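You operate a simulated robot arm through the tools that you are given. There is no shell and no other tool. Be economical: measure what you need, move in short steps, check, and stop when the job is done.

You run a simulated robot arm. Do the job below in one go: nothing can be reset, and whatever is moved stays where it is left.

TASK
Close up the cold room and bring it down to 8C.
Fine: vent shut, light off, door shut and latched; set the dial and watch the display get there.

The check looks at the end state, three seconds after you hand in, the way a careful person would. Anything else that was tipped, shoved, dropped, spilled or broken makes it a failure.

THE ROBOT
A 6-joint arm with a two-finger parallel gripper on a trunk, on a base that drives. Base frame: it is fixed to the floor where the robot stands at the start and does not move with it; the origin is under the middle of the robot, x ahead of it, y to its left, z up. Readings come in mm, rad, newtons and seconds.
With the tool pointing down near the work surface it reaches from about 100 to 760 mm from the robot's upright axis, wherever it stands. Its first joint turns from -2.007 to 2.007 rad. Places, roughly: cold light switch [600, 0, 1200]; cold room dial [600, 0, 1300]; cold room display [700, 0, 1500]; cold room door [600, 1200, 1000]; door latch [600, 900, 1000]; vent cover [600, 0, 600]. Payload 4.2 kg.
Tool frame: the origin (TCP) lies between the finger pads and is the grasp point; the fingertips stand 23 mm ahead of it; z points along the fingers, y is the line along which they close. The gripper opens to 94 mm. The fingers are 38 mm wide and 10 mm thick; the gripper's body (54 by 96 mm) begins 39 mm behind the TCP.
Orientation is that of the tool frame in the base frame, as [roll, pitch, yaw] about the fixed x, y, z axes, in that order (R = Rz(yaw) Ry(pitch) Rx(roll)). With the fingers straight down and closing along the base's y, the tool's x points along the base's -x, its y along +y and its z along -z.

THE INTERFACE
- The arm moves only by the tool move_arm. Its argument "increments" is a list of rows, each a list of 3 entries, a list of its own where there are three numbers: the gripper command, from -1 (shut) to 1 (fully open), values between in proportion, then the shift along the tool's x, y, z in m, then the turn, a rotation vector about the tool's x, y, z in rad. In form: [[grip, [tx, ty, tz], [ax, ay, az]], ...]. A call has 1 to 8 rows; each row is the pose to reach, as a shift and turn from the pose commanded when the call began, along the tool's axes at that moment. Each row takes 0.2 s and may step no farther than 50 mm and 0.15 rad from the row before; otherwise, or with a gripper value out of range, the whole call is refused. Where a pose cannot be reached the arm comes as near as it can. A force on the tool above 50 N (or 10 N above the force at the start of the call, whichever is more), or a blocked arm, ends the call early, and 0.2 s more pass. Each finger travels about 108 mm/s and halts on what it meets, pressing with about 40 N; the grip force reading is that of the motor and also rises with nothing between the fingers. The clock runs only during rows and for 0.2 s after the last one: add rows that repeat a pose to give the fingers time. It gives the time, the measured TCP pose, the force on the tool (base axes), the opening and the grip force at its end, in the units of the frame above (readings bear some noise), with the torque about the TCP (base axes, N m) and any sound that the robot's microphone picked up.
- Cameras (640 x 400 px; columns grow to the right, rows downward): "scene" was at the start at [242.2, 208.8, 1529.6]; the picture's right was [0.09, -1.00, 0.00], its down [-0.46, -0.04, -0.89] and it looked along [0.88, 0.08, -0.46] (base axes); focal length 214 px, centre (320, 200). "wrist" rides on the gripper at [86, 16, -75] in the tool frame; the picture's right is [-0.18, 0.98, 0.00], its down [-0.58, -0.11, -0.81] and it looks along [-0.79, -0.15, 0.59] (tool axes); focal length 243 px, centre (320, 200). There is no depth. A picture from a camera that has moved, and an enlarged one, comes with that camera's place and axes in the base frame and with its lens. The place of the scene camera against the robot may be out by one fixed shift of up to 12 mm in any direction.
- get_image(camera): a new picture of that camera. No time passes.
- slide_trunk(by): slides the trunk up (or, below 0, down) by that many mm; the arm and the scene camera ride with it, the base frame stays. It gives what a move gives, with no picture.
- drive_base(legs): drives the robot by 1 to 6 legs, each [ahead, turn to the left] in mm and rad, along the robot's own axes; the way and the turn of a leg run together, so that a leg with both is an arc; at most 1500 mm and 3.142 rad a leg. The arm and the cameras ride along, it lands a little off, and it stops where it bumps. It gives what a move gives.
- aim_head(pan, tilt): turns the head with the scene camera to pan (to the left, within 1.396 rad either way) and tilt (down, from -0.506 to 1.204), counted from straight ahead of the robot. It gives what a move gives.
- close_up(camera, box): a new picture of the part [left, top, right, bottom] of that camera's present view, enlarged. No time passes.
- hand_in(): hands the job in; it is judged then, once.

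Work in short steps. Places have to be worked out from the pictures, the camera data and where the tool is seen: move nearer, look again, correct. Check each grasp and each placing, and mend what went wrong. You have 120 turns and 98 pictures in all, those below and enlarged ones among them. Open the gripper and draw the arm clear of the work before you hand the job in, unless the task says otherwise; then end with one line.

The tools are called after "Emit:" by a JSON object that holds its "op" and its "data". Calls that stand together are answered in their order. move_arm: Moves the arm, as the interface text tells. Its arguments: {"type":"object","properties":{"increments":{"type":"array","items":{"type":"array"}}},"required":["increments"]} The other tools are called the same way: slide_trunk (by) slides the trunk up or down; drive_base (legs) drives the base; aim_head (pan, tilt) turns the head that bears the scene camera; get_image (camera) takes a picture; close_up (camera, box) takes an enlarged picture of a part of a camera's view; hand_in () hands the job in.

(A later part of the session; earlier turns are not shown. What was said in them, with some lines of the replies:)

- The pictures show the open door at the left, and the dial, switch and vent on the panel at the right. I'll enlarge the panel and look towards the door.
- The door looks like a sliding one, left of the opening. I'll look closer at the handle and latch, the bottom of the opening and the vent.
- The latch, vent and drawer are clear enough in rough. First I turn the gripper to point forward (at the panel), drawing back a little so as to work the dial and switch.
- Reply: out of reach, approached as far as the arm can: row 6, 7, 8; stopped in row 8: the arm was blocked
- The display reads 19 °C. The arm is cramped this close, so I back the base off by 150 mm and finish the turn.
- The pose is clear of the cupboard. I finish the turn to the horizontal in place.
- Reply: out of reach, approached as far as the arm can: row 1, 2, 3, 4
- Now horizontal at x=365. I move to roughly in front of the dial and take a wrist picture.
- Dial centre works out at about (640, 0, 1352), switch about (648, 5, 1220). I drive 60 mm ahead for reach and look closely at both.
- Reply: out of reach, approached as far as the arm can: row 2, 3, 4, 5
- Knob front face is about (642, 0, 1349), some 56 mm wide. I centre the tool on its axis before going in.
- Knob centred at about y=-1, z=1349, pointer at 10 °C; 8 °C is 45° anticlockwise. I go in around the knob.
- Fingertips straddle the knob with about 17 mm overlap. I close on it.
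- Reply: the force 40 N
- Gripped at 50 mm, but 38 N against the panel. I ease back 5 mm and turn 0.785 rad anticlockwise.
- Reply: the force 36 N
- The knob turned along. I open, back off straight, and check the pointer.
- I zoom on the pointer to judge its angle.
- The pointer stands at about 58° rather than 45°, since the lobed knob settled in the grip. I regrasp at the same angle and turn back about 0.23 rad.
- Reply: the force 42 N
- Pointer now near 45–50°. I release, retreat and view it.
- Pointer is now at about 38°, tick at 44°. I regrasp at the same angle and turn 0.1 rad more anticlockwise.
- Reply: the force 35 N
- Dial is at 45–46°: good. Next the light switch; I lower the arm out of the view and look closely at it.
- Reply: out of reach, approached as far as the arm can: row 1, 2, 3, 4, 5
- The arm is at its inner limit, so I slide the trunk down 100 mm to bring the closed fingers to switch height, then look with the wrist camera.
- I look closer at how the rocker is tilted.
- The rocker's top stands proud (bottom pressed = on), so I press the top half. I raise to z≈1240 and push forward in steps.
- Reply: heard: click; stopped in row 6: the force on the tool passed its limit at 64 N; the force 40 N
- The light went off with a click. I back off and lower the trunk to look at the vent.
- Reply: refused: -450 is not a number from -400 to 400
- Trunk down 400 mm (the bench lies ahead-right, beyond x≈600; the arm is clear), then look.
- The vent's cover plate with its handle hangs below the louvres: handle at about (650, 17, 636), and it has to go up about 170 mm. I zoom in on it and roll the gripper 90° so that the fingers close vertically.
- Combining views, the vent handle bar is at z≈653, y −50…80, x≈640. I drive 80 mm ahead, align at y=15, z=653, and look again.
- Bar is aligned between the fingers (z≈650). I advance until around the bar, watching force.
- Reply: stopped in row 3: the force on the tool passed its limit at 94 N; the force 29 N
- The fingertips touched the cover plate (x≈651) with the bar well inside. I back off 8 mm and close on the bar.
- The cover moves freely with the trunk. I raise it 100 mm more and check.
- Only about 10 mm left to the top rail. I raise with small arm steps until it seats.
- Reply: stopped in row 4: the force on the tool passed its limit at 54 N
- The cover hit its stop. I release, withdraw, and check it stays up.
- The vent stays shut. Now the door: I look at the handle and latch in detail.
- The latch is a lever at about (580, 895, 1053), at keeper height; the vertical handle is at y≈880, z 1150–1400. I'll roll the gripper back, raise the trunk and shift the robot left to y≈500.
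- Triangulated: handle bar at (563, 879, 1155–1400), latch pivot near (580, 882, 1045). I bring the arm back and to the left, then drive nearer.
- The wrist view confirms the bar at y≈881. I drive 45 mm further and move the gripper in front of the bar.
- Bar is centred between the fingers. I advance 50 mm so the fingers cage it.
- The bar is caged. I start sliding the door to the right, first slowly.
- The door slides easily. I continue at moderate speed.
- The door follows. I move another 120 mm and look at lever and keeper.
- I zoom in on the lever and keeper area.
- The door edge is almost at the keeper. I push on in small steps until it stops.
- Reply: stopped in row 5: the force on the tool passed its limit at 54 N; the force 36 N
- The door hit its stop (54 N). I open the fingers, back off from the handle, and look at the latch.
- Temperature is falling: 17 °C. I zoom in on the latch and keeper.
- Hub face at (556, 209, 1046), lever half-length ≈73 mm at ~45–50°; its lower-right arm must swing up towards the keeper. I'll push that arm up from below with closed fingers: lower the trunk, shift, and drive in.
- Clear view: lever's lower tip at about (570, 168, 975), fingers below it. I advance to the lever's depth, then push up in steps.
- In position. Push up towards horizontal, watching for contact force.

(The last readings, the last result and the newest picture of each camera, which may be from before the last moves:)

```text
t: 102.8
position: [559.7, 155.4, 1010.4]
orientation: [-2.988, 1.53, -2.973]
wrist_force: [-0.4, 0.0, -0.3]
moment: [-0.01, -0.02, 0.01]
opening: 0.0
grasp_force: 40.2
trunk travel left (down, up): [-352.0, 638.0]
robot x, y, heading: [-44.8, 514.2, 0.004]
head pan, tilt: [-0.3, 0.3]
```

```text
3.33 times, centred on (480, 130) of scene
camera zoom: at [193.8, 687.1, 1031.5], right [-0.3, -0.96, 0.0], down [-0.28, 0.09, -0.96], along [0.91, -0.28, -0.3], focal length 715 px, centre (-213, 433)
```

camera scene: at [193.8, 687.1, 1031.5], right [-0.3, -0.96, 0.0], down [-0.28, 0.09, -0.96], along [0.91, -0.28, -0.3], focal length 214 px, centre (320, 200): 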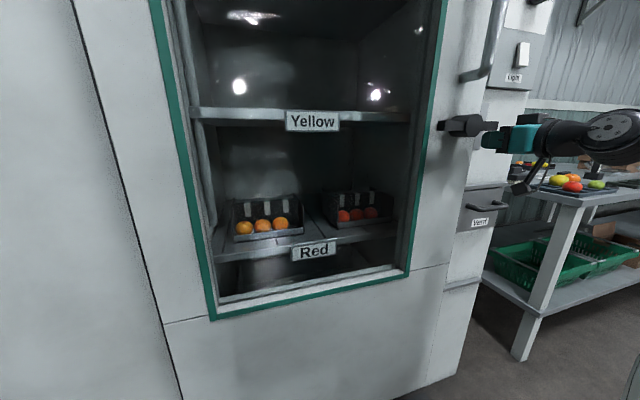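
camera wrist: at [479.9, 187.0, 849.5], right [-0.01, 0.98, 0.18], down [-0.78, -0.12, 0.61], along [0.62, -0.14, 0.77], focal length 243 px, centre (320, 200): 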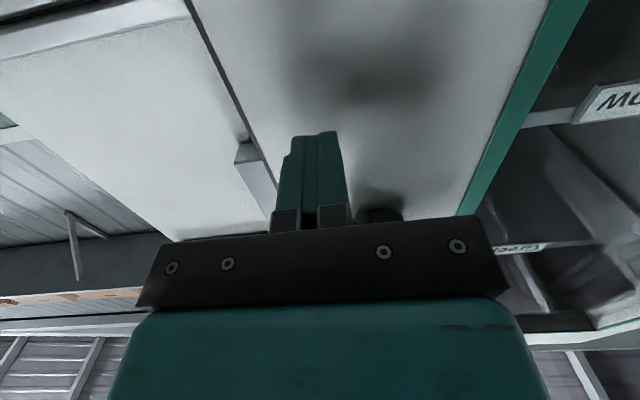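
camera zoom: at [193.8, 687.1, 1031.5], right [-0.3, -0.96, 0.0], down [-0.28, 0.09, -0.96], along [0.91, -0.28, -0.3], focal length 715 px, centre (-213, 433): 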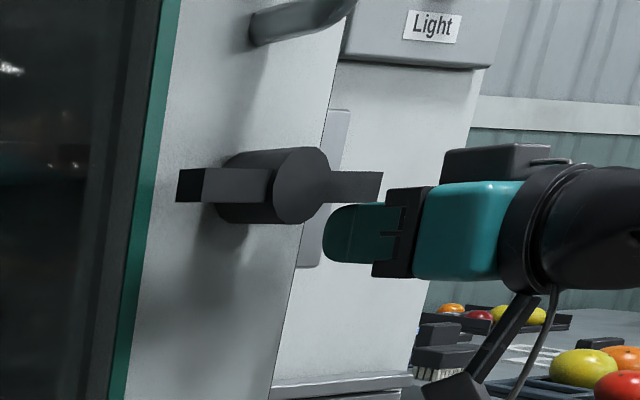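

The lever is now horizontal, but the door slid back about 20–30 mm left while I pushed. I withdraw, go up to the handle, and push the door shut again with the closed fingers.

Emit:
{"op": "move_arm", "data": {"increments": [[-1, [0.006, 0, -0.03], [0, 0, 0]], [-1, [0.006, 0.03, -0.07], [0, 0, 0]], [-1, [0.006, 0.07, -0.09], [0, 0, 0]], [-1, [0.006, 0.11, -0.09], [0, 0, 0]], [-1, [0.006, 0.125, -0.09], [0, 0, 0]], [-1, [0.006, 0.125, -0.09], [0, 0, 0]]]}}

Emit:
{"op": "slide_trunk", "data": {"by": 255}}

Emit:
{"op": "get_image", "data": {"camera": "wrist"}}

Emit:
{"op": "get_image", "data": {"camera": "scene"}}

```text
t: 104.2
position: [471.3, 274.0, 1005.0]
orientation: [-2.981, 1.53, -2.964]
wrist_force: [-0.2, -0.2, -0.4]
moment: [-0.01, 0.01, -0.02]
opening: 0.0
grasp_force: 39.6
out of reach, approached as far as the arm can: row 5, 6
trunk travel left (down, up): [-352.0, 638.0]
robot x, y, heading: [-50.8, 515.3, 0.002]
head pan, tilt: [-0.3, 0.3]
```

```text
t: 106.8
position: [471.9, 275.0, 1260.8]
orientation: [-2.977, 1.53, -2.961]
wrist_force: [0.2, -0.3, -0.7]
moment: [-0.05, -0.02, -0.05]
opening: 0.0
grasp_force: 40.3
trunk travel left (down, up): [-607.0, 383.0]
robot x, y, heading: [-49.2, 515.0, -0.002]
head pan, tilt: [-0.3, 0.3]
```

```text
27 pictures are left
camera wrist: at [392.4, 288.0, 1175.9], right [-0.01, 0.98, 0.18], down [-0.78, -0.12, 0.61], along [0.62, -0.13, 0.77], focal length 243 px, centre (320, 200)
```

wrist: 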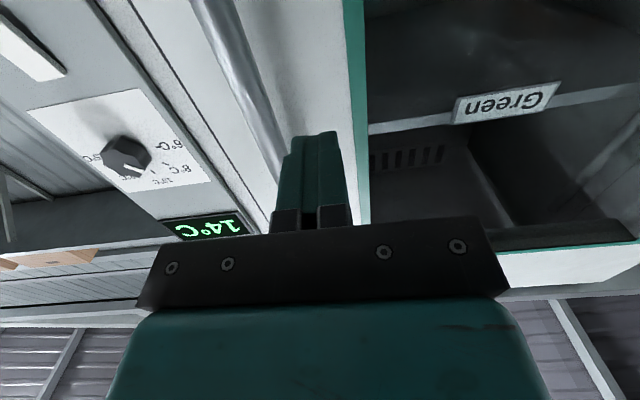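

```text
26 pictures are left
camera scene: at [193.8, 687.1, 1286.4], right [-0.3, -0.96, 0.0], down [-0.28, 0.09, -0.96], along [0.91, -0.28, -0.3], focal length 214 px, centre (320, 200)
```

scene: 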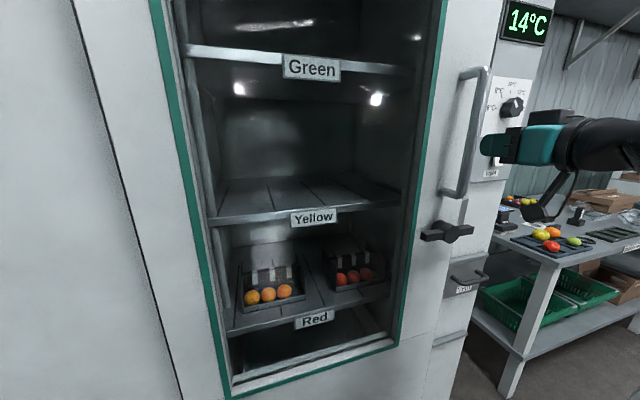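

Display 14 °C and falling. The bar is at y≈229; I go in at its left side and push right until it stops.

Emit:
{"op": "move_arm", "data": {"increments": [[-1, [0, 0, 0.03], [0, 0, 0]], [-1, [0, 0, 0.06], [0, 0, 0]], [-1, [0, 0, 0.09], [0, 0, 0]], [-1, [0, -0.015, 0.09], [0, 0, 0]], [-1, [0, -0.025, 0.09], [0, 0, 0]], [-1, [0, -0.033, 0.09], [0, 0, 0]], [-1, [0, -0.04, 0.09], [0, 0, 0]], [-1, [0, -0.046, 0.09], [0, 0, 0]]]}}

Emit:
{"op": "move_arm", "data": {"increments": [[-1, [0, -0.006, 0], [0, 0, 0]], [-1, [0, -0.012, 0], [0, 0, 0]], [-1, [0, -0.018, 0], [0, 0, 0]], [-1, [0, -0.024, 0], [0, 0, 0]], [-1, [0, -0.03, 0], [0, 0, 0]]]}}

Emit:
{"op": "get_image", "data": {"camera": "scene"}}

Emit:
{"op": "close_up", "data": {"camera": "scene", "box": [410, 170, 510, 310]}}

```text
t: 108.3
position: [562.8, 252.3, 1256.2]
orientation: [3.126, 1.529, -3.116]
wrist_force: [-7.4, 15.5, -1.1]
moment: [-0.08, 0.0, -0.22]
opening: 0.0
grasp_force: 39.9
trunk travel left (down, up): [-607.0, 383.0]
robot x, y, heading: [-45.1, 515.0, 0.003]
head pan, tilt: [-0.3, 0.3]
stopped in row 7: the force on the tool passed its limit at 60 N (the readings are from after the stop); the commanded pose is now the measured one
```

```text
t: 108.8
position: [562.7, 251.8, 1256.0]
orientation: [3.052, 1.529, 3.112]
wrist_force: [-10.9, 16.8, 0.7]
moment: [-0.19, -0.14, -0.29]
opening: 0.0
grasp_force: 40.1
trunk travel left (down, up): [-607.0, 383.0]
robot x, y, heading: [-49.2, 511.2, 0.01]
head pan, tilt: [-0.3, 0.3]
stopped in row 2: the force on the tool passed its limit at 55 N (the readings are from after the stop); the commanded pose is now the measured one
```

```text
25 pictures are left
camera scene: at [191.8, 689.7, 1286.5], right [-0.29, -0.96, 0.0], down [-0.28, 0.09, -0.96], along [0.91, -0.28, -0.29], focal length 214 px, centre (320, 200)
```

scene: 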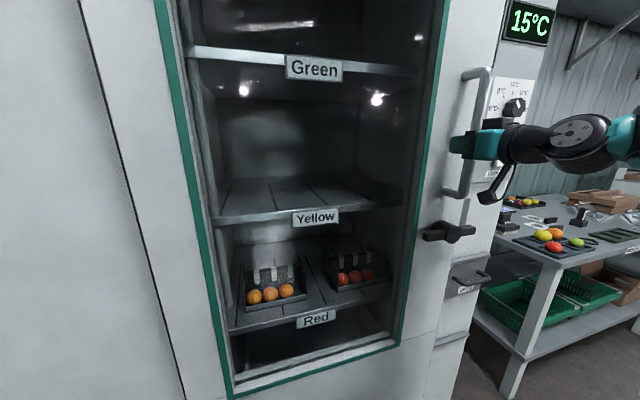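

```text
2.86 times, centred on (460, 240) of scene
camera zoom: at [191.8, 689.7, 1286.5], right [-0.29, -0.96, 0.0], down [-0.28, 0.09, -0.96], along [0.91, -0.28, -0.29], focal length 613 px, centre (-80, 86)
```

zoom: 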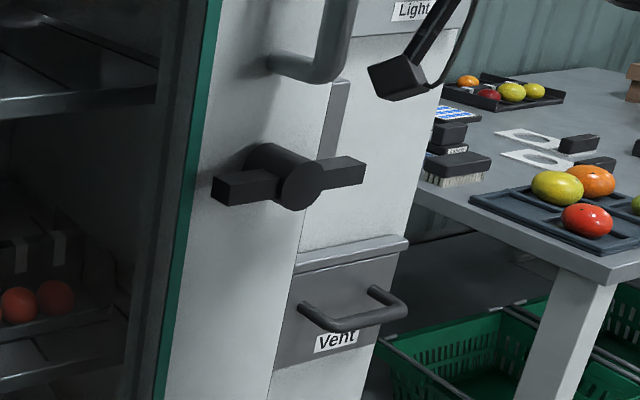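

The horizontal lever blocks the door from closing fully (60 N, temperature rising). I must turn the lever back to its slanted position, shut the door, then turn it by pushing it rightwards. First: withdraw, and come above the lever's right arm.

Emit:
{"op": "move_arm", "data": {"increments": [[-1, [0, 0.004, 0], [0, 0, 0]], [-1, [0, 0.006, -0.04], [0, 0, 0]], [-1, [0, 0.006, -0.08], [0, 0, 0]], [-1, [0, -0.034, -0.08], [0, 0, 0]], [-1, [0, -0.07, -0.08], [0, 0, 0]], [-1, [0, -0.092, -0.08], [0, 0, 0]], [-1, [0, -0.092, -0.08], [0, 0, 0]]]}}

Emit:
{"op": "slide_trunk", "data": {"by": -160}}

Emit:
{"op": "get_image", "data": {"camera": "wrist"}}

Emit:
{"op": "get_image", "data": {"camera": "scene"}}

```text
t: 110.4
position: [486.9, 153.0, 1257.5]
orientation: [3.043, 1.527, 3.096]
wrist_force: [1.0, 0.2, -0.5]
moment: [0.01, 0.06, 0.01]
opening: 0.0
grasp_force: 39.6
trunk travel left (down, up): [-607.0, 383.0]
robot x, y, heading: [-45.7, 516.8, 0.003]
head pan, tilt: [-0.3, 0.3]
```

```text
t: 112.2
position: [487.2, 152.0, 1097.8]
orientation: [3.038, 1.527, 3.096]
wrist_force: [0.4, -0.8, 0.1]
moment: [0.02, 0.01, 0.01]
opening: 0.1
grasp_force: 39.9
trunk travel left (down, up): [-447.0, 543.0]
robot x, y, heading: [-46.9, 513.7, 0.01]
head pan, tilt: [-0.3, 0.3]
```

```text
23 pictures are left
camera wrist: at [408.2, 163.9, 1013.5], right [-0.05, 0.98, 0.19], down [-0.77, -0.15, 0.62], along [0.63, -0.12, 0.77], focal length 243 px, centre (320, 200)
```

wrist: 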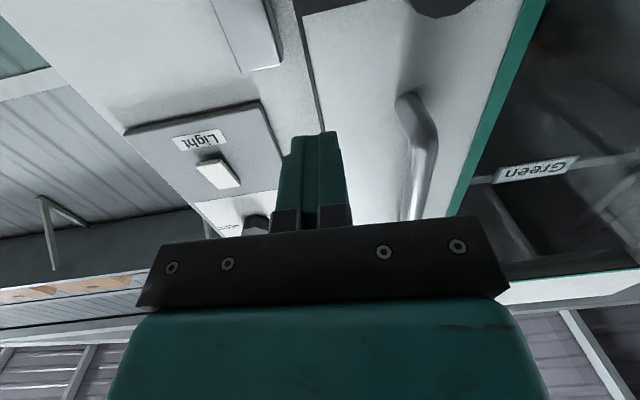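

```text
22 pictures are left
camera scene: at [192.6, 688.4, 1126.5], right [-0.29, -0.96, 0.0], down [-0.28, 0.09, -0.96], along [0.91, -0.28, -0.3], focal length 214 px, centre (320, 200)
```

scene: 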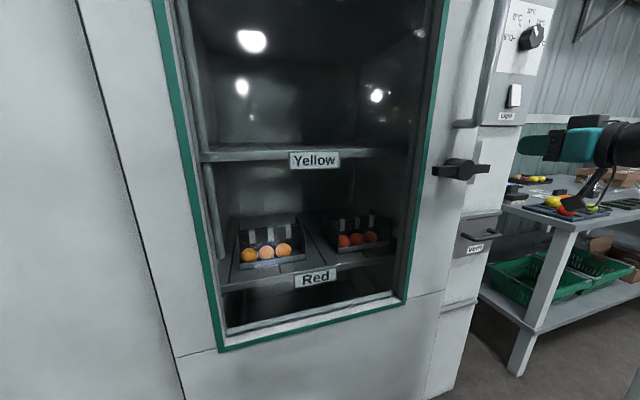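

The lever's right arm is below the fingers. I advance to its depth and press it down about 45°.

Emit:
{"op": "move_arm", "data": {"increments": [[-1, [0, 0.004, 0.035], [0, 0, 0]], [-1, [0, 0.008, 0.07], [0, 0, 0]], [-1, [0.015, 0.008, 0.07], [0, 0, 0]], [-1, [0.027, 0.008, 0.07], [0, 0, 0]], [-1, [0.039, 0.008, 0.07], [0, 0, 0]], [-1, [0.051, 0.008, 0.07], [0, 0, 0]], [-1, [0.062, 0.008, 0.07], [0, 0, 0]], [-1, [0.072, 0.008, 0.07], [0, 0, 0]]]}}

Emit:
{"op": "get_image", "data": {"camera": "scene"}}

```text
t: 114.0
position: [555.2, 165.3, 1022.7]
orientation: [3.031, 1.527, 3.087]
wrist_force: [-0.4, -0.4, -0.1]
moment: [-0.03, 0.01, 0.01]
opening: 0.2
grasp_force: 39.8
trunk travel left (down, up): [-447.0, 543.0]
robot x, y, heading: [-46.6, 516.3, 0.007]
head pan, tilt: [-0.3, 0.3]
```

```text
21 pictures are left
camera scene: at [192.6, 688.5, 1126.4], right [-0.29, -0.96, 0.0], down [-0.28, 0.09, -0.96], along [0.91, -0.28, -0.3], focal length 214 px, centre (320, 200)
```

scene: 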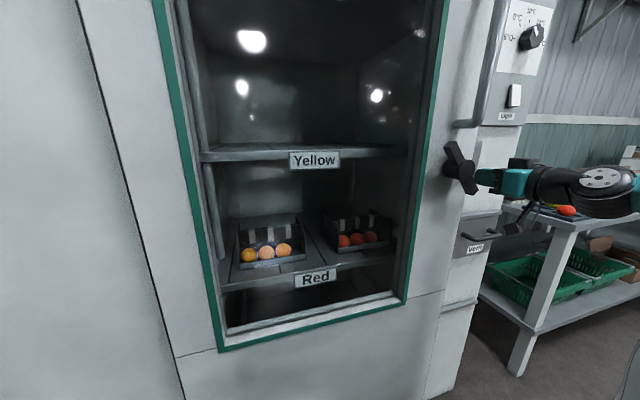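

The lever is slanted again. Now withdraw, return to the left of the handle, and push the door shut.

Emit:
{"op": "move_arm", "data": {"increments": [[-1, [-0.008, 0, 0], [0, 0, 0]], [-1, [-0.008, 0, -0.04], [0, 0, 0]], [-1, [-0.008, 0.01, -0.075], [0, 0, 0]], [-1, [-0.008, 0.05, -0.075], [0, 0, 0]], [-1, [-0.008, 0.09, -0.075], [0, 0, 0]], [-1, [-0.008, 0.108, -0.075], [0, 0, 0]], [-1, [-0.008, 0.108, -0.075], [0, 0, 0]]]}}

Emit:
{"op": "slide_trunk", "data": {"by": 225}}

Emit:
{"op": "move_arm", "data": {"increments": [[-1, [0, 0, 0.03], [0, 0, 0]], [-1, [0, 0, 0.06], [0, 0, 0]], [-1, [0, 0, 0.078], [0, 0, 0]], [-1, [0, -0.01, 0.078], [0, 0, 0]], [-1, [0, -0.02, 0.078], [0, 0, 0]], [-1, [0, -0.03, 0.078], [0, 0, 0]], [-1, [0, -0.038, 0.078], [0, 0, 0]], [-1, [0, -0.046, 0.078], [0, 0, 0]]]}}

Emit:
{"op": "move_arm", "data": {"increments": [[-1, [0, -0.006, 0], [0, 0, 0]], [-1, [0, -0.012, 0], [0, 0, 0]], [-1, [0, -0.018, 0], [0, 0, 0]], [-1, [0, -0.024, 0], [0, 0, 0]], [-1, [0, -0.03, 0], [0, 0, 0]]]}}

Emit:
{"op": "get_image", "data": {"camera": "scene"}}

```text
t: 115.6
position: [473.8, 267.9, 1032.6]
orientation: [3.029, 1.527, 3.086]
wrist_force: [0.1, 0.1, -0.4]
moment: [-0.06, -0.01, 0.02]
opening: 0.0
grasp_force: 39.9
trunk travel left (down, up): [-447.0, 543.0]
robot x, y, heading: [-44.9, 513.0, 0.01]
head pan, tilt: [-0.3, 0.3]
```

```text
t: 118.0
position: [473.8, 268.6, 1257.5]
orientation: [3.039, 1.527, 3.093]
wrist_force: [-0.8, -0.4, 0.0]
moment: [-0.03, 0.0, -0.04]
opening: 0.0
grasp_force: 39.8
trunk travel left (down, up): [-672.0, 318.0]
robot x, y, heading: [-51.6, 517.5, 0.005]
head pan, tilt: [-0.3, 0.3]
```

```text
t: 119.8
position: [554.6, 228.3, 1254.4]
orientation: [3.034, 1.526, 3.094]
wrist_force: [-10.8, 20.1, -3.2]
moment: [-0.19, -0.12, -0.12]
opening: 0.0
grasp_force: 40.3
trunk travel left (down, up): [-672.0, 318.0]
robot x, y, heading: [-48.5, 513.3, 0.005]
head pan, tilt: [-0.3, 0.3]
```

```text
t: 120.2
position: [554.9, 230.2, 1254.4]
orientation: [2.956, 1.528, 3.036]
wrist_force: [-10.0, 17.4, -0.2]
moment: [-0.36, -0.2, -0.1]
opening: 0.0
grasp_force: 39.9
trunk travel left (down, up): [-672.0, 318.0]
robot x, y, heading: [-49.3, 515.1, 0.008]
head pan, tilt: [-0.3, 0.3]
stopped in row 2: the force on the tool passed its limit at 58 N (the readings are from after the stop); the commanded pose is now the measured one
```

```text
20 pictures are left
camera scene: at [191.3, 690.5, 1351.5], right [-0.29, -0.96, 0.0], down [-0.28, 0.08, -0.96], along [0.91, -0.28, -0.3], focal length 214 px, centre (320, 200)
```

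scene: 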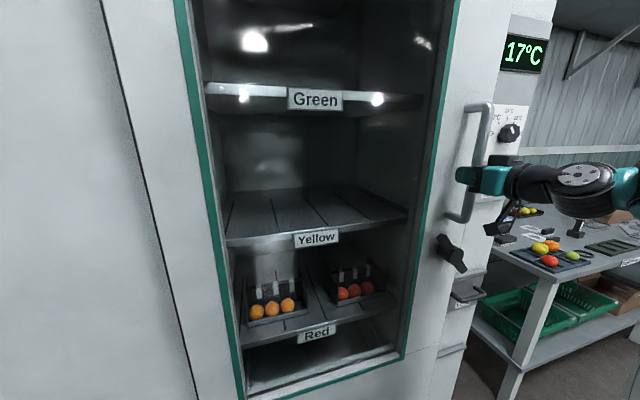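

The door is shut again (bar at y≈209). Now I withdraw, lower to z≈987, enter left of the lever's lower arm, to push it to the right — this keeps the door shut.

Emit:
{"op": "move_arm", "data": {"increments": [[-1, [0, 0.004, 0], [0, 0, 0]], [-1, [0, 0.006, -0.04], [0, 0, 0]], [-1, [0, 0.006, -0.075], [0, 0, 0]], [-1, [0, 0.006, -0.075], [0, 0, 0]]]}}

Emit:
{"op": "slide_trunk", "data": {"by": -268}}

Emit:
{"op": "get_image", "data": {"camera": "wrist"}}

```text
t: 121.2
position: [479.3, 226.5, 1257.9]
orientation: [2.938, 1.527, 3.011]
wrist_force: [0.4, -0.8, -0.3]
moment: [0.0, 0.02, 0.0]
opening: 0.0
grasp_force: 40.2
trunk travel left (down, up): [-672.0, 318.0]
robot x, y, heading: [-48.2, 515.7, 0.012]
head pan, tilt: [-0.3, 0.3]
```

```text
t: 124.0
position: [479.3, 227.4, 989.9]
orientation: [2.944, 1.525, 3.015]
wrist_force: [0.0, 0.1, -0.6]
moment: [0.04, 0.03, -0.02]
opening: 0.0
grasp_force: 40.1
trunk travel left (down, up): [-404.0, 586.0]
robot x, y, heading: [-49.4, 513.7, 0.008]
head pan, tilt: [-0.3, 0.3]
```

```text
19 pictures are left
camera wrist: at [399.9, 237.0, 906.3], right [-0.06, 0.98, 0.19], down [-0.77, -0.17, 0.62], along [0.64, -0.11, 0.76], focal length 243 px, centre (320, 200)
```

wrist: 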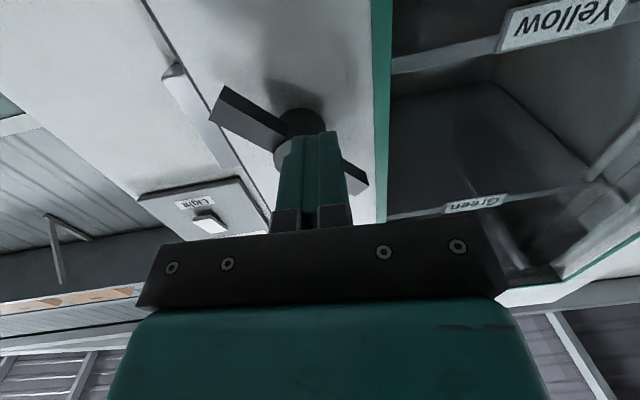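

Lever tip at about (159, 985) and hub at y≈208, as expected. I advance under the hub's left side, then push right, then up.

Emit:
{"op": "move_arm", "data": {"increments": [[-1, [0.004, 0, 0.03], [0, 0, 0]], [-1, [0.004, 0, 0.06], [0, 0, 0]], [-1, [0.004, 0, 0.077], [0, 0, 0]], [-1, [0.004, -0.015, 0.077], [0, 0, 0]], [-1, [0.004, -0.03, 0.077], [0, 0, 0]], [-1, [0.004, -0.042, 0.077], [0, 0, 0]], [-1, [0.004, -0.054, 0.077], [0, 0, 0]], [-1, [0.004, -0.064, 0.077], [0, 0, 0]]]}}

Emit:
{"op": "close_up", "data": {"camera": "scene", "box": [410, 80, 530, 200]}}

```text
t: 125.8
position: [560.9, 168.4, 981.1]
orientation: [2.927, 1.523, 3.002]
wrist_force: [0.1, 0.0, -1.5]
moment: [0.03, 0.01, -0.01]
opening: 0.2
grasp_force: 39.7
trunk travel left (down, up): [-404.0, 586.0]
robot x, y, heading: [-47.0, 514.6, 0.004]
head pan, tilt: [-0.3, 0.3]
```

```text
3.33 times, centred on (470, 140) of scene
camera zoom: at [192.1, 689.1, 1083.4], right [-0.29, -0.96, 0.0], down [-0.28, 0.09, -0.96], along [0.91, -0.28, -0.3], focal length 715 px, centre (-180, 400)
```

zoom: 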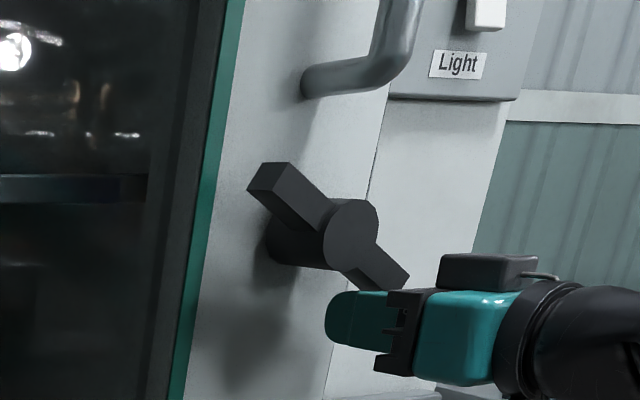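

The lever is turning and the door stays shut. I go on: a bit right, then up.

Emit:
{"op": "move_arm", "data": {"increments": [[-1, [0, -0.006, 0], [0, 0, 0]], [-1, [-0.008, -0.009, 0], [0, 0, 0]], [-1, [-0.016, -0.011, 0], [0, 0, 0]], [-1, [-0.022, -0.011, 0], [0, 0, 0]], [-1, [-0.028, -0.011, 0], [0, 0, 0]], [-1, [-0.032, -0.011, 0], [0, 0, 0]]]}}

Emit:
{"op": "close_up", "data": {"camera": "scene", "box": [410, 80, 530, 200]}}

```text
t: 127.2
position: [563.4, 157.4, 1011.2]
orientation: [2.878, 1.521, 2.952]
wrist_force: [-10.3, 7.4, -18.1]
moment: [0.08, -0.11, -0.06]
opening: 0.0
grasp_force: 40.0
trunk travel left (down, up): [-404.0, 586.0]
robot x, y, heading: [-49.0, 514.3, 0.006]
head pan, tilt: [-0.3, 0.3]
```

```text
3.33 times, centred on (470, 140) of scene
camera zoom: at [192.1, 689.1, 1083.0], right [-0.29, -0.96, 0.0], down [-0.28, 0.09, -0.96], along [0.91, -0.28, -0.3], focal length 715 px, centre (-180, 400)
```

zoom: 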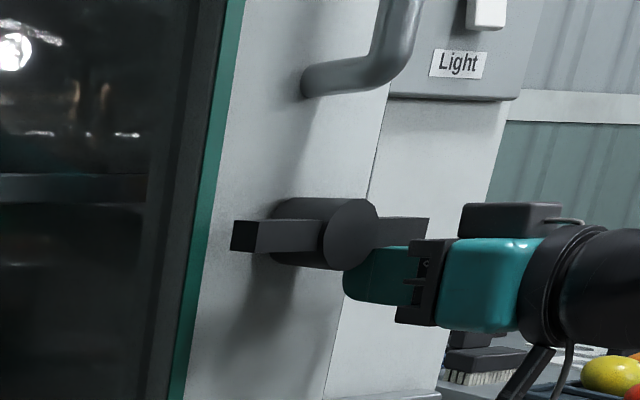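

Lever is horizontal and the door hasn't moved; 18 N resistance. One small extra push to make sure it is at its stop.

Emit:
{"op": "move_arm", "data": {"increments": [[-1, [-0.004, 0, 0], [0, 0, 0]], [-1, [-0.007, 0, 0], [0, 0, 0]]]}}

Emit:
{"op": "move_arm", "data": {"increments": [[-1, [0.012, 0, 0], [0, 0, 0]], [-1, [0.012, 0, -0.04], [0, 0, 0]], [-1, [0.012, 0, -0.075], [0, 0, 0]], [-1, [0.012, 0, -0.075], [0, 0, 0]]]}}

Emit:
{"op": "get_image", "data": {"camera": "scene"}}

Emit:
{"op": "get_image", "data": {"camera": "wrist"}}

```text
t: 127.6
position: [563.2, 157.5, 1011.3]
orientation: [2.831, 1.509, 2.901]
wrist_force: [-3.3, 2.8, -11.2]
moment: [0.1, -0.01, -0.02]
opening: 0.0
grasp_force: 40.3
trunk travel left (down, up): [-404.0, 586.0]
robot x, y, heading: [-46.7, 510.2, 0.012]
head pan, tilt: [-0.3, 0.3]
stopped in row 2: the force on the tool passed its limit at 55 N (the readings are from after the stop); the commanded pose is now the measured one
```

```text
t: 128.6
position: [490.6, 151.3, 1004.9]
orientation: [2.855, 1.513, 2.926]
wrist_force: [0.5, -0.1, -0.5]
moment: [-0.01, -0.03, -0.02]
opening: 0.0
grasp_force: 39.9
trunk travel left (down, up): [-404.0, 586.0]
robot x, y, heading: [-43.6, 516.0, 0.007]
head pan, tilt: [-0.3, 0.3]
```

```text
16 pictures are left
camera scene: at [192.0, 689.2, 1083.5], right [-0.29, -0.96, 0.0], down [-0.28, 0.09, -0.96], along [0.91, -0.28, -0.3], focal length 214 px, centre (320, 200)
```

scene: 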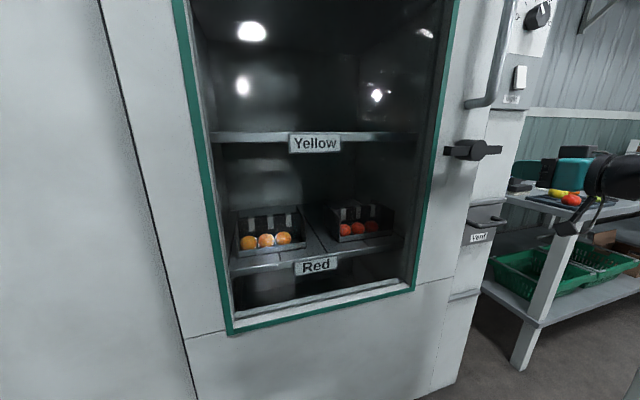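

```text
15 pictures are left
camera wrist: at [409.0, 161.7, 922.9], right [-0.06, 0.98, 0.2], down [-0.76, -0.18, 0.62], along [0.65, -0.11, 0.76], focal length 243 px, centre (320, 200)
```

wrist: 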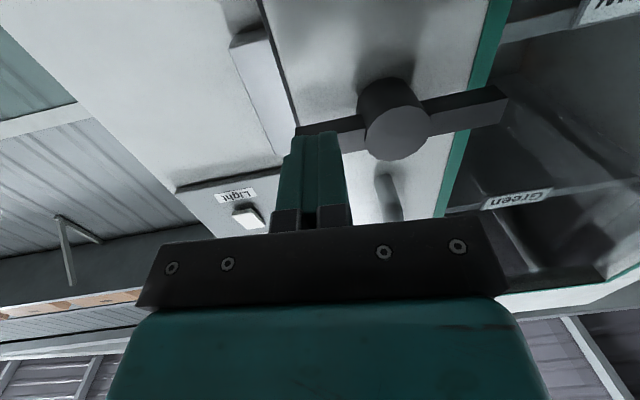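

Latched at its stop with the door against the keeper. I back away, open the gripper, and look at the panel and display.

Emit:
{"op": "drive_base", "data": {"legs": [[-300, 0]]}}

Emit:
{"op": "move_arm", "data": {"increments": [[0, [0, 0, 0], [0, 0, 0]], [1, [0, 0, 0], [0, 0, 0]], [1, [0, 0, 0], [0, 0, 0]], [1, [0, 0, 0], [0, 0, 0]], [1, [0, 0, 0], [0, 0, 0]]]}}

Emit:
{"op": "slide_trunk", "data": {"by": 250}}

Emit:
{"op": "aim_head", "data": {"pan": -0.4, "tilt": 0.35}}

Emit:
{"op": "get_image", "data": {"camera": "scene"}}

```text
t: 130.6
position: [192.7, 149.4, 1006.4]
orientation: [2.851, 1.513, 2.928]
wrist_force: [-0.2, -0.3, 0.5]
moment: [0.02, 0.01, 0.01]
opening: 0.1
grasp_force: 40.1
trunk travel left (down, up): [-404.0, 586.0]
robot x, y, heading: [-346.5, 511.5, 0.013]
head pan, tilt: [-0.3, 0.3]
```

```text
t: 131.8
position: [193.3, 149.8, 1005.8]
orientation: [2.852, 1.511, 2.926]
wrist_force: [0.8, 0.4, 0.2]
moment: [0.0, -0.02, -0.03]
opening: 94.1
grasp_force: 0.1
trunk travel left (down, up): [-404.0, 586.0]
robot x, y, heading: [-344.1, 514.2, 0.01]
head pan, tilt: [-0.3, 0.3]
```

```text
t: 134.4
position: [193.0, 149.9, 1256.0]
orientation: [2.85, 1.511, 2.924]
wrist_force: [0.9, 0.4, -1.4]
moment: [-0.01, -0.03, 0.0]
opening: 94.0
grasp_force: 0.1
trunk travel left (down, up): [-654.0, 336.0]
robot x, y, heading: [-347.7, 510.0, 0.009]
head pan, tilt: [-0.3, 0.3]
```

```text
t: 135.1
position: [192.6, 149.3, 1255.5]
orientation: [2.849, 1.51, 2.926]
wrist_force: [0.0, 0.1, -0.4]
moment: [0.0, -0.02, 0.0]
opening: 93.7
grasp_force: 0.1
trunk travel left (down, up): [-654.0, 336.0]
robot x, y, heading: [-343.9, 513.9, 0.011]
head pan, tilt: [-0.4, 0.351]
```

```text
14 pictures are left
camera scene: at [-109.9, 678.6, 1328.7], right [-0.38, -0.93, 0.0], down [-0.32, 0.13, -0.94], along [0.87, -0.36, -0.34], focal length 214 px, centre (320, 200)
```

scene: 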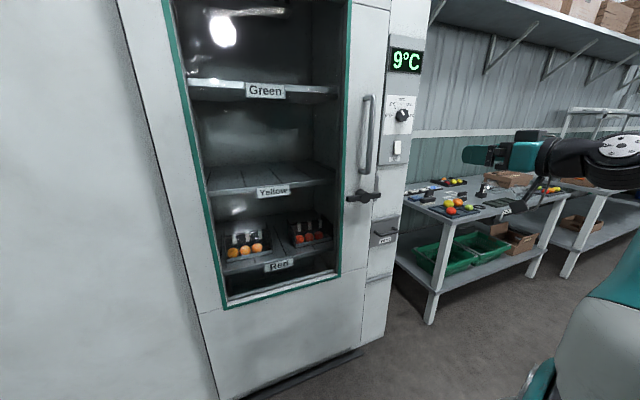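

Display at 9 °C. I wait a few seconds more and look again, checking dial, switch, vent and latch.

Emit:
{"op": "move_arm", "data": {"increments": [[1, [0, 0, 0], [0, 0, 0]], [1, [0, 0, 0], [0, 0, 0]], [1, [0, 0, 0], [0, 0, 0]], [1, [0, 0, 0], [0, 0, 0]], [1, [0, 0, 0], [0, 0, 0]], [1, [0, 0, 0], [0, 0, 0]], [1, [0, 0, 0], [0, 0, 0]], [1, [0, 0, 0], [0, 0, 0]]]}}

Emit:
{"op": "move_arm", "data": {"increments": [[1, [0, 0, 0], [0, 0, 0]], [1, [0, 0, 0], [0, 0, 0]], [1, [0, 0, 0], [0, 0, 0]], [1, [0, 0, 0], [0, 0, 0]], [1, [0, 0, 0], [0, 0, 0]], [1, [0, 0, 0], [0, 0, 0]], [1, [0, 0, 0], [0, 0, 0]], [1, [0, 0, 0], [0, 0, 0]]]}}

Emit:
{"op": "close_up", "data": {"camera": "scene", "box": [340, 30, 440, 150]}}

Emit:
{"op": "close_up", "data": {"camera": "scene", "box": [330, 140, 430, 270]}}

```text
t: 136.9
position: [191.9, 149.6, 1255.6]
orientation: [2.85, 1.512, 2.925]
wrist_force: [0.4, -0.2, -0.3]
moment: [-0.02, 0.02, 0.02]
opening: 94.1
grasp_force: 0.2
trunk travel left (down, up): [-654.0, 336.0]
robot x, y, heading: [-344.9, 514.4, 0.008]
head pan, tilt: [-0.4, 0.351]
```

```text
t: 138.7
position: [193.3, 149.7, 1255.0]
orientation: [2.85, 1.513, 2.925]
wrist_force: [-0.5, 0.8, 0.4]
moment: [0.0, 0.0, -0.04]
opening: 94.0
grasp_force: 0.0
trunk travel left (down, up): [-654.0, 336.0]
robot x, y, heading: [-345.7, 508.4, 0.016]
head pan, tilt: [-0.4, 0.351]
```

```text
3.33 times, centred on (390, 90) of scene
camera zoom: at [-110.0, 678.6, 1328.7], right [-0.38, -0.93, 0.0], down [-0.32, 0.13, -0.94], along [0.87, -0.36, -0.34], focal length 715 px, centre (87, 567)
```

zoom: 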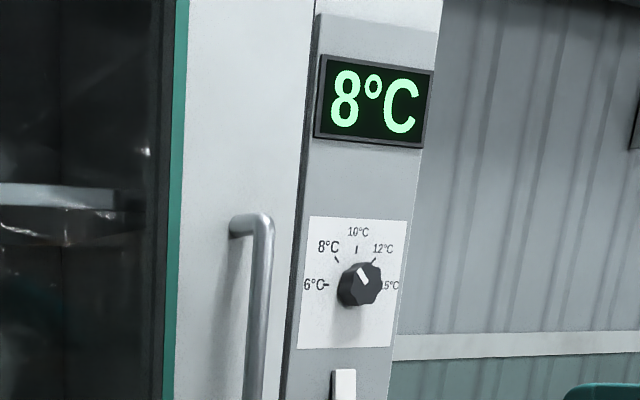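

```text
3.08 times, centred on (380, 205) of scene
camera zoom: at [-110.0, 678.6, 1328.7], right [-0.38, -0.93, 0.0], down [-0.32, 0.13, -0.94], along [0.87, -0.36, -0.34], focal length 660 px, centre (135, 185)
```

zoom: 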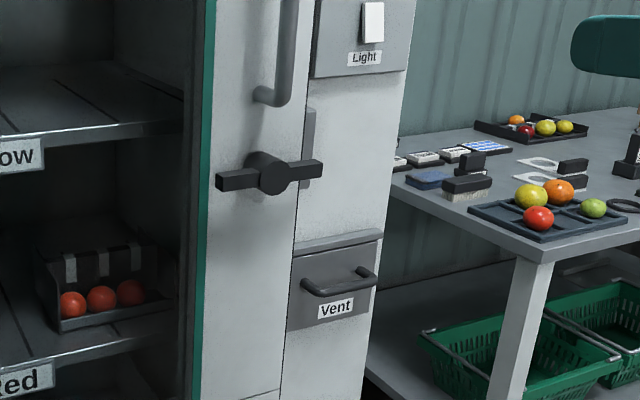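

Display reads 8 °C. I wait about 5 s more to see it hold rather than sink further.

Emit:
{"op": "move_arm", "data": {"increments": [[1, [0, 0, 0], [0, 0, 0]], [1, [0, 0, 0], [0, 0, 0]], [1, [0, 0, 0], [0, 0, 0]], [1, [0, 0, 0], [0, 0, 0]], [1, [0, 0, 0], [0, 0, 0]], [1, [0, 0, 0], [0, 0, 0]], [1, [0, 0, 0], [0, 0, 0]], [1, [0, 0, 0], [0, 0, 0]]]}}

Emit:
{"op": "move_arm", "data": {"increments": [[1, [0, 0, 0], [0, 0, 0]], [1, [0, 0, 0], [0, 0, 0]], [1, [0, 0, 0], [0, 0, 0]], [1, [0, 0, 0], [0, 0, 0]], [1, [0, 0, 0], [0, 0, 0]], [1, [0, 0, 0], [0, 0, 0]], [1, [0, 0, 0], [0, 0, 0]], [1, [0, 0, 0], [0, 0, 0]]]}}

Emit:
{"op": "move_arm", "data": {"increments": [[1, [0, 0, 0], [0, 0, 0]], [1, [0, 0, 0], [0, 0, 0]], [1, [0, 0, 0], [0, 0, 0]], [1, [0, 0, 0], [0, 0, 0]], [1, [0, 0, 0], [0, 0, 0]], [1, [0, 0, 0], [0, 0, 0]], [1, [0, 0, 0], [0, 0, 0]], [1, [0, 0, 0], [0, 0, 0]]]}}

Emit:
{"op": "get_image", "data": {"camera": "scene"}}

```text
t: 140.5
position: [193.4, 149.5, 1255.5]
orientation: [2.85, 1.512, 2.924]
wrist_force: [0.5, 0.4, 0.4]
moment: [-0.03, -0.03, -0.01]
opening: 94.0
grasp_force: 0.1
trunk travel left (down, up): [-654.0, 336.0]
robot x, y, heading: [-347.8, 513.2, 0.01]
head pan, tilt: [-0.4, 0.351]
```

```text
t: 142.3
position: [193.0, 149.3, 1256.1]
orientation: [2.851, 1.511, 2.925]
wrist_force: [0.1, 0.4, -0.3]
moment: [0.02, -0.05, 0.03]
opening: 93.9
grasp_force: 0.1
trunk travel left (down, up): [-654.0, 336.0]
robot x, y, heading: [-344.1, 512.7, 0.007]
head pan, tilt: [-0.4, 0.351]
```

```text
t: 144.1
position: [192.8, 149.4, 1255.3]
orientation: [2.851, 1.511, 2.925]
wrist_force: [-0.2, 0.2, -0.2]
moment: [-0.02, 0.01, -0.03]
opening: 93.8
grasp_force: 0.1
trunk travel left (down, up): [-654.0, 336.0]
robot x, y, heading: [-346.4, 513.6, 0.013]
head pan, tilt: [-0.4, 0.351]
```

```text
11 pictures are left
camera scene: at [-110.0, 678.6, 1328.7], right [-0.38, -0.93, 0.0], down [-0.32, 0.13, -0.94], along [0.87, -0.36, -0.34], focal length 214 px, centre (320, 200)
```

scene: 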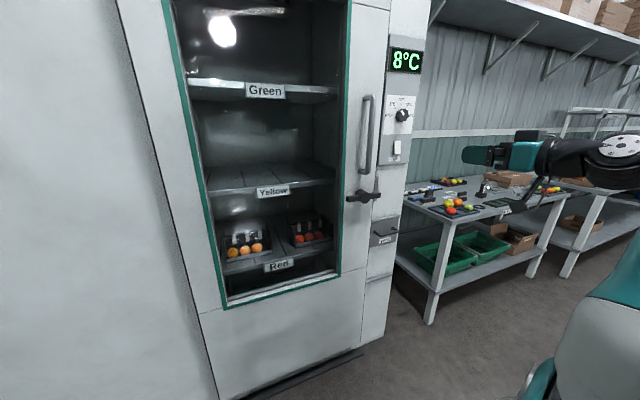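

The display holds at 8 °C; vent shut, light off, door shut and latched, gripper open and clear. I hand in.

Emit:
{"op": "hand_in", "data": {}}

```text
The job is handed in.
```

The cold room is closed up and holding at 8 °C: vent shut, light off, door shut and latched, dial at 8 °C, and the job is handed in.
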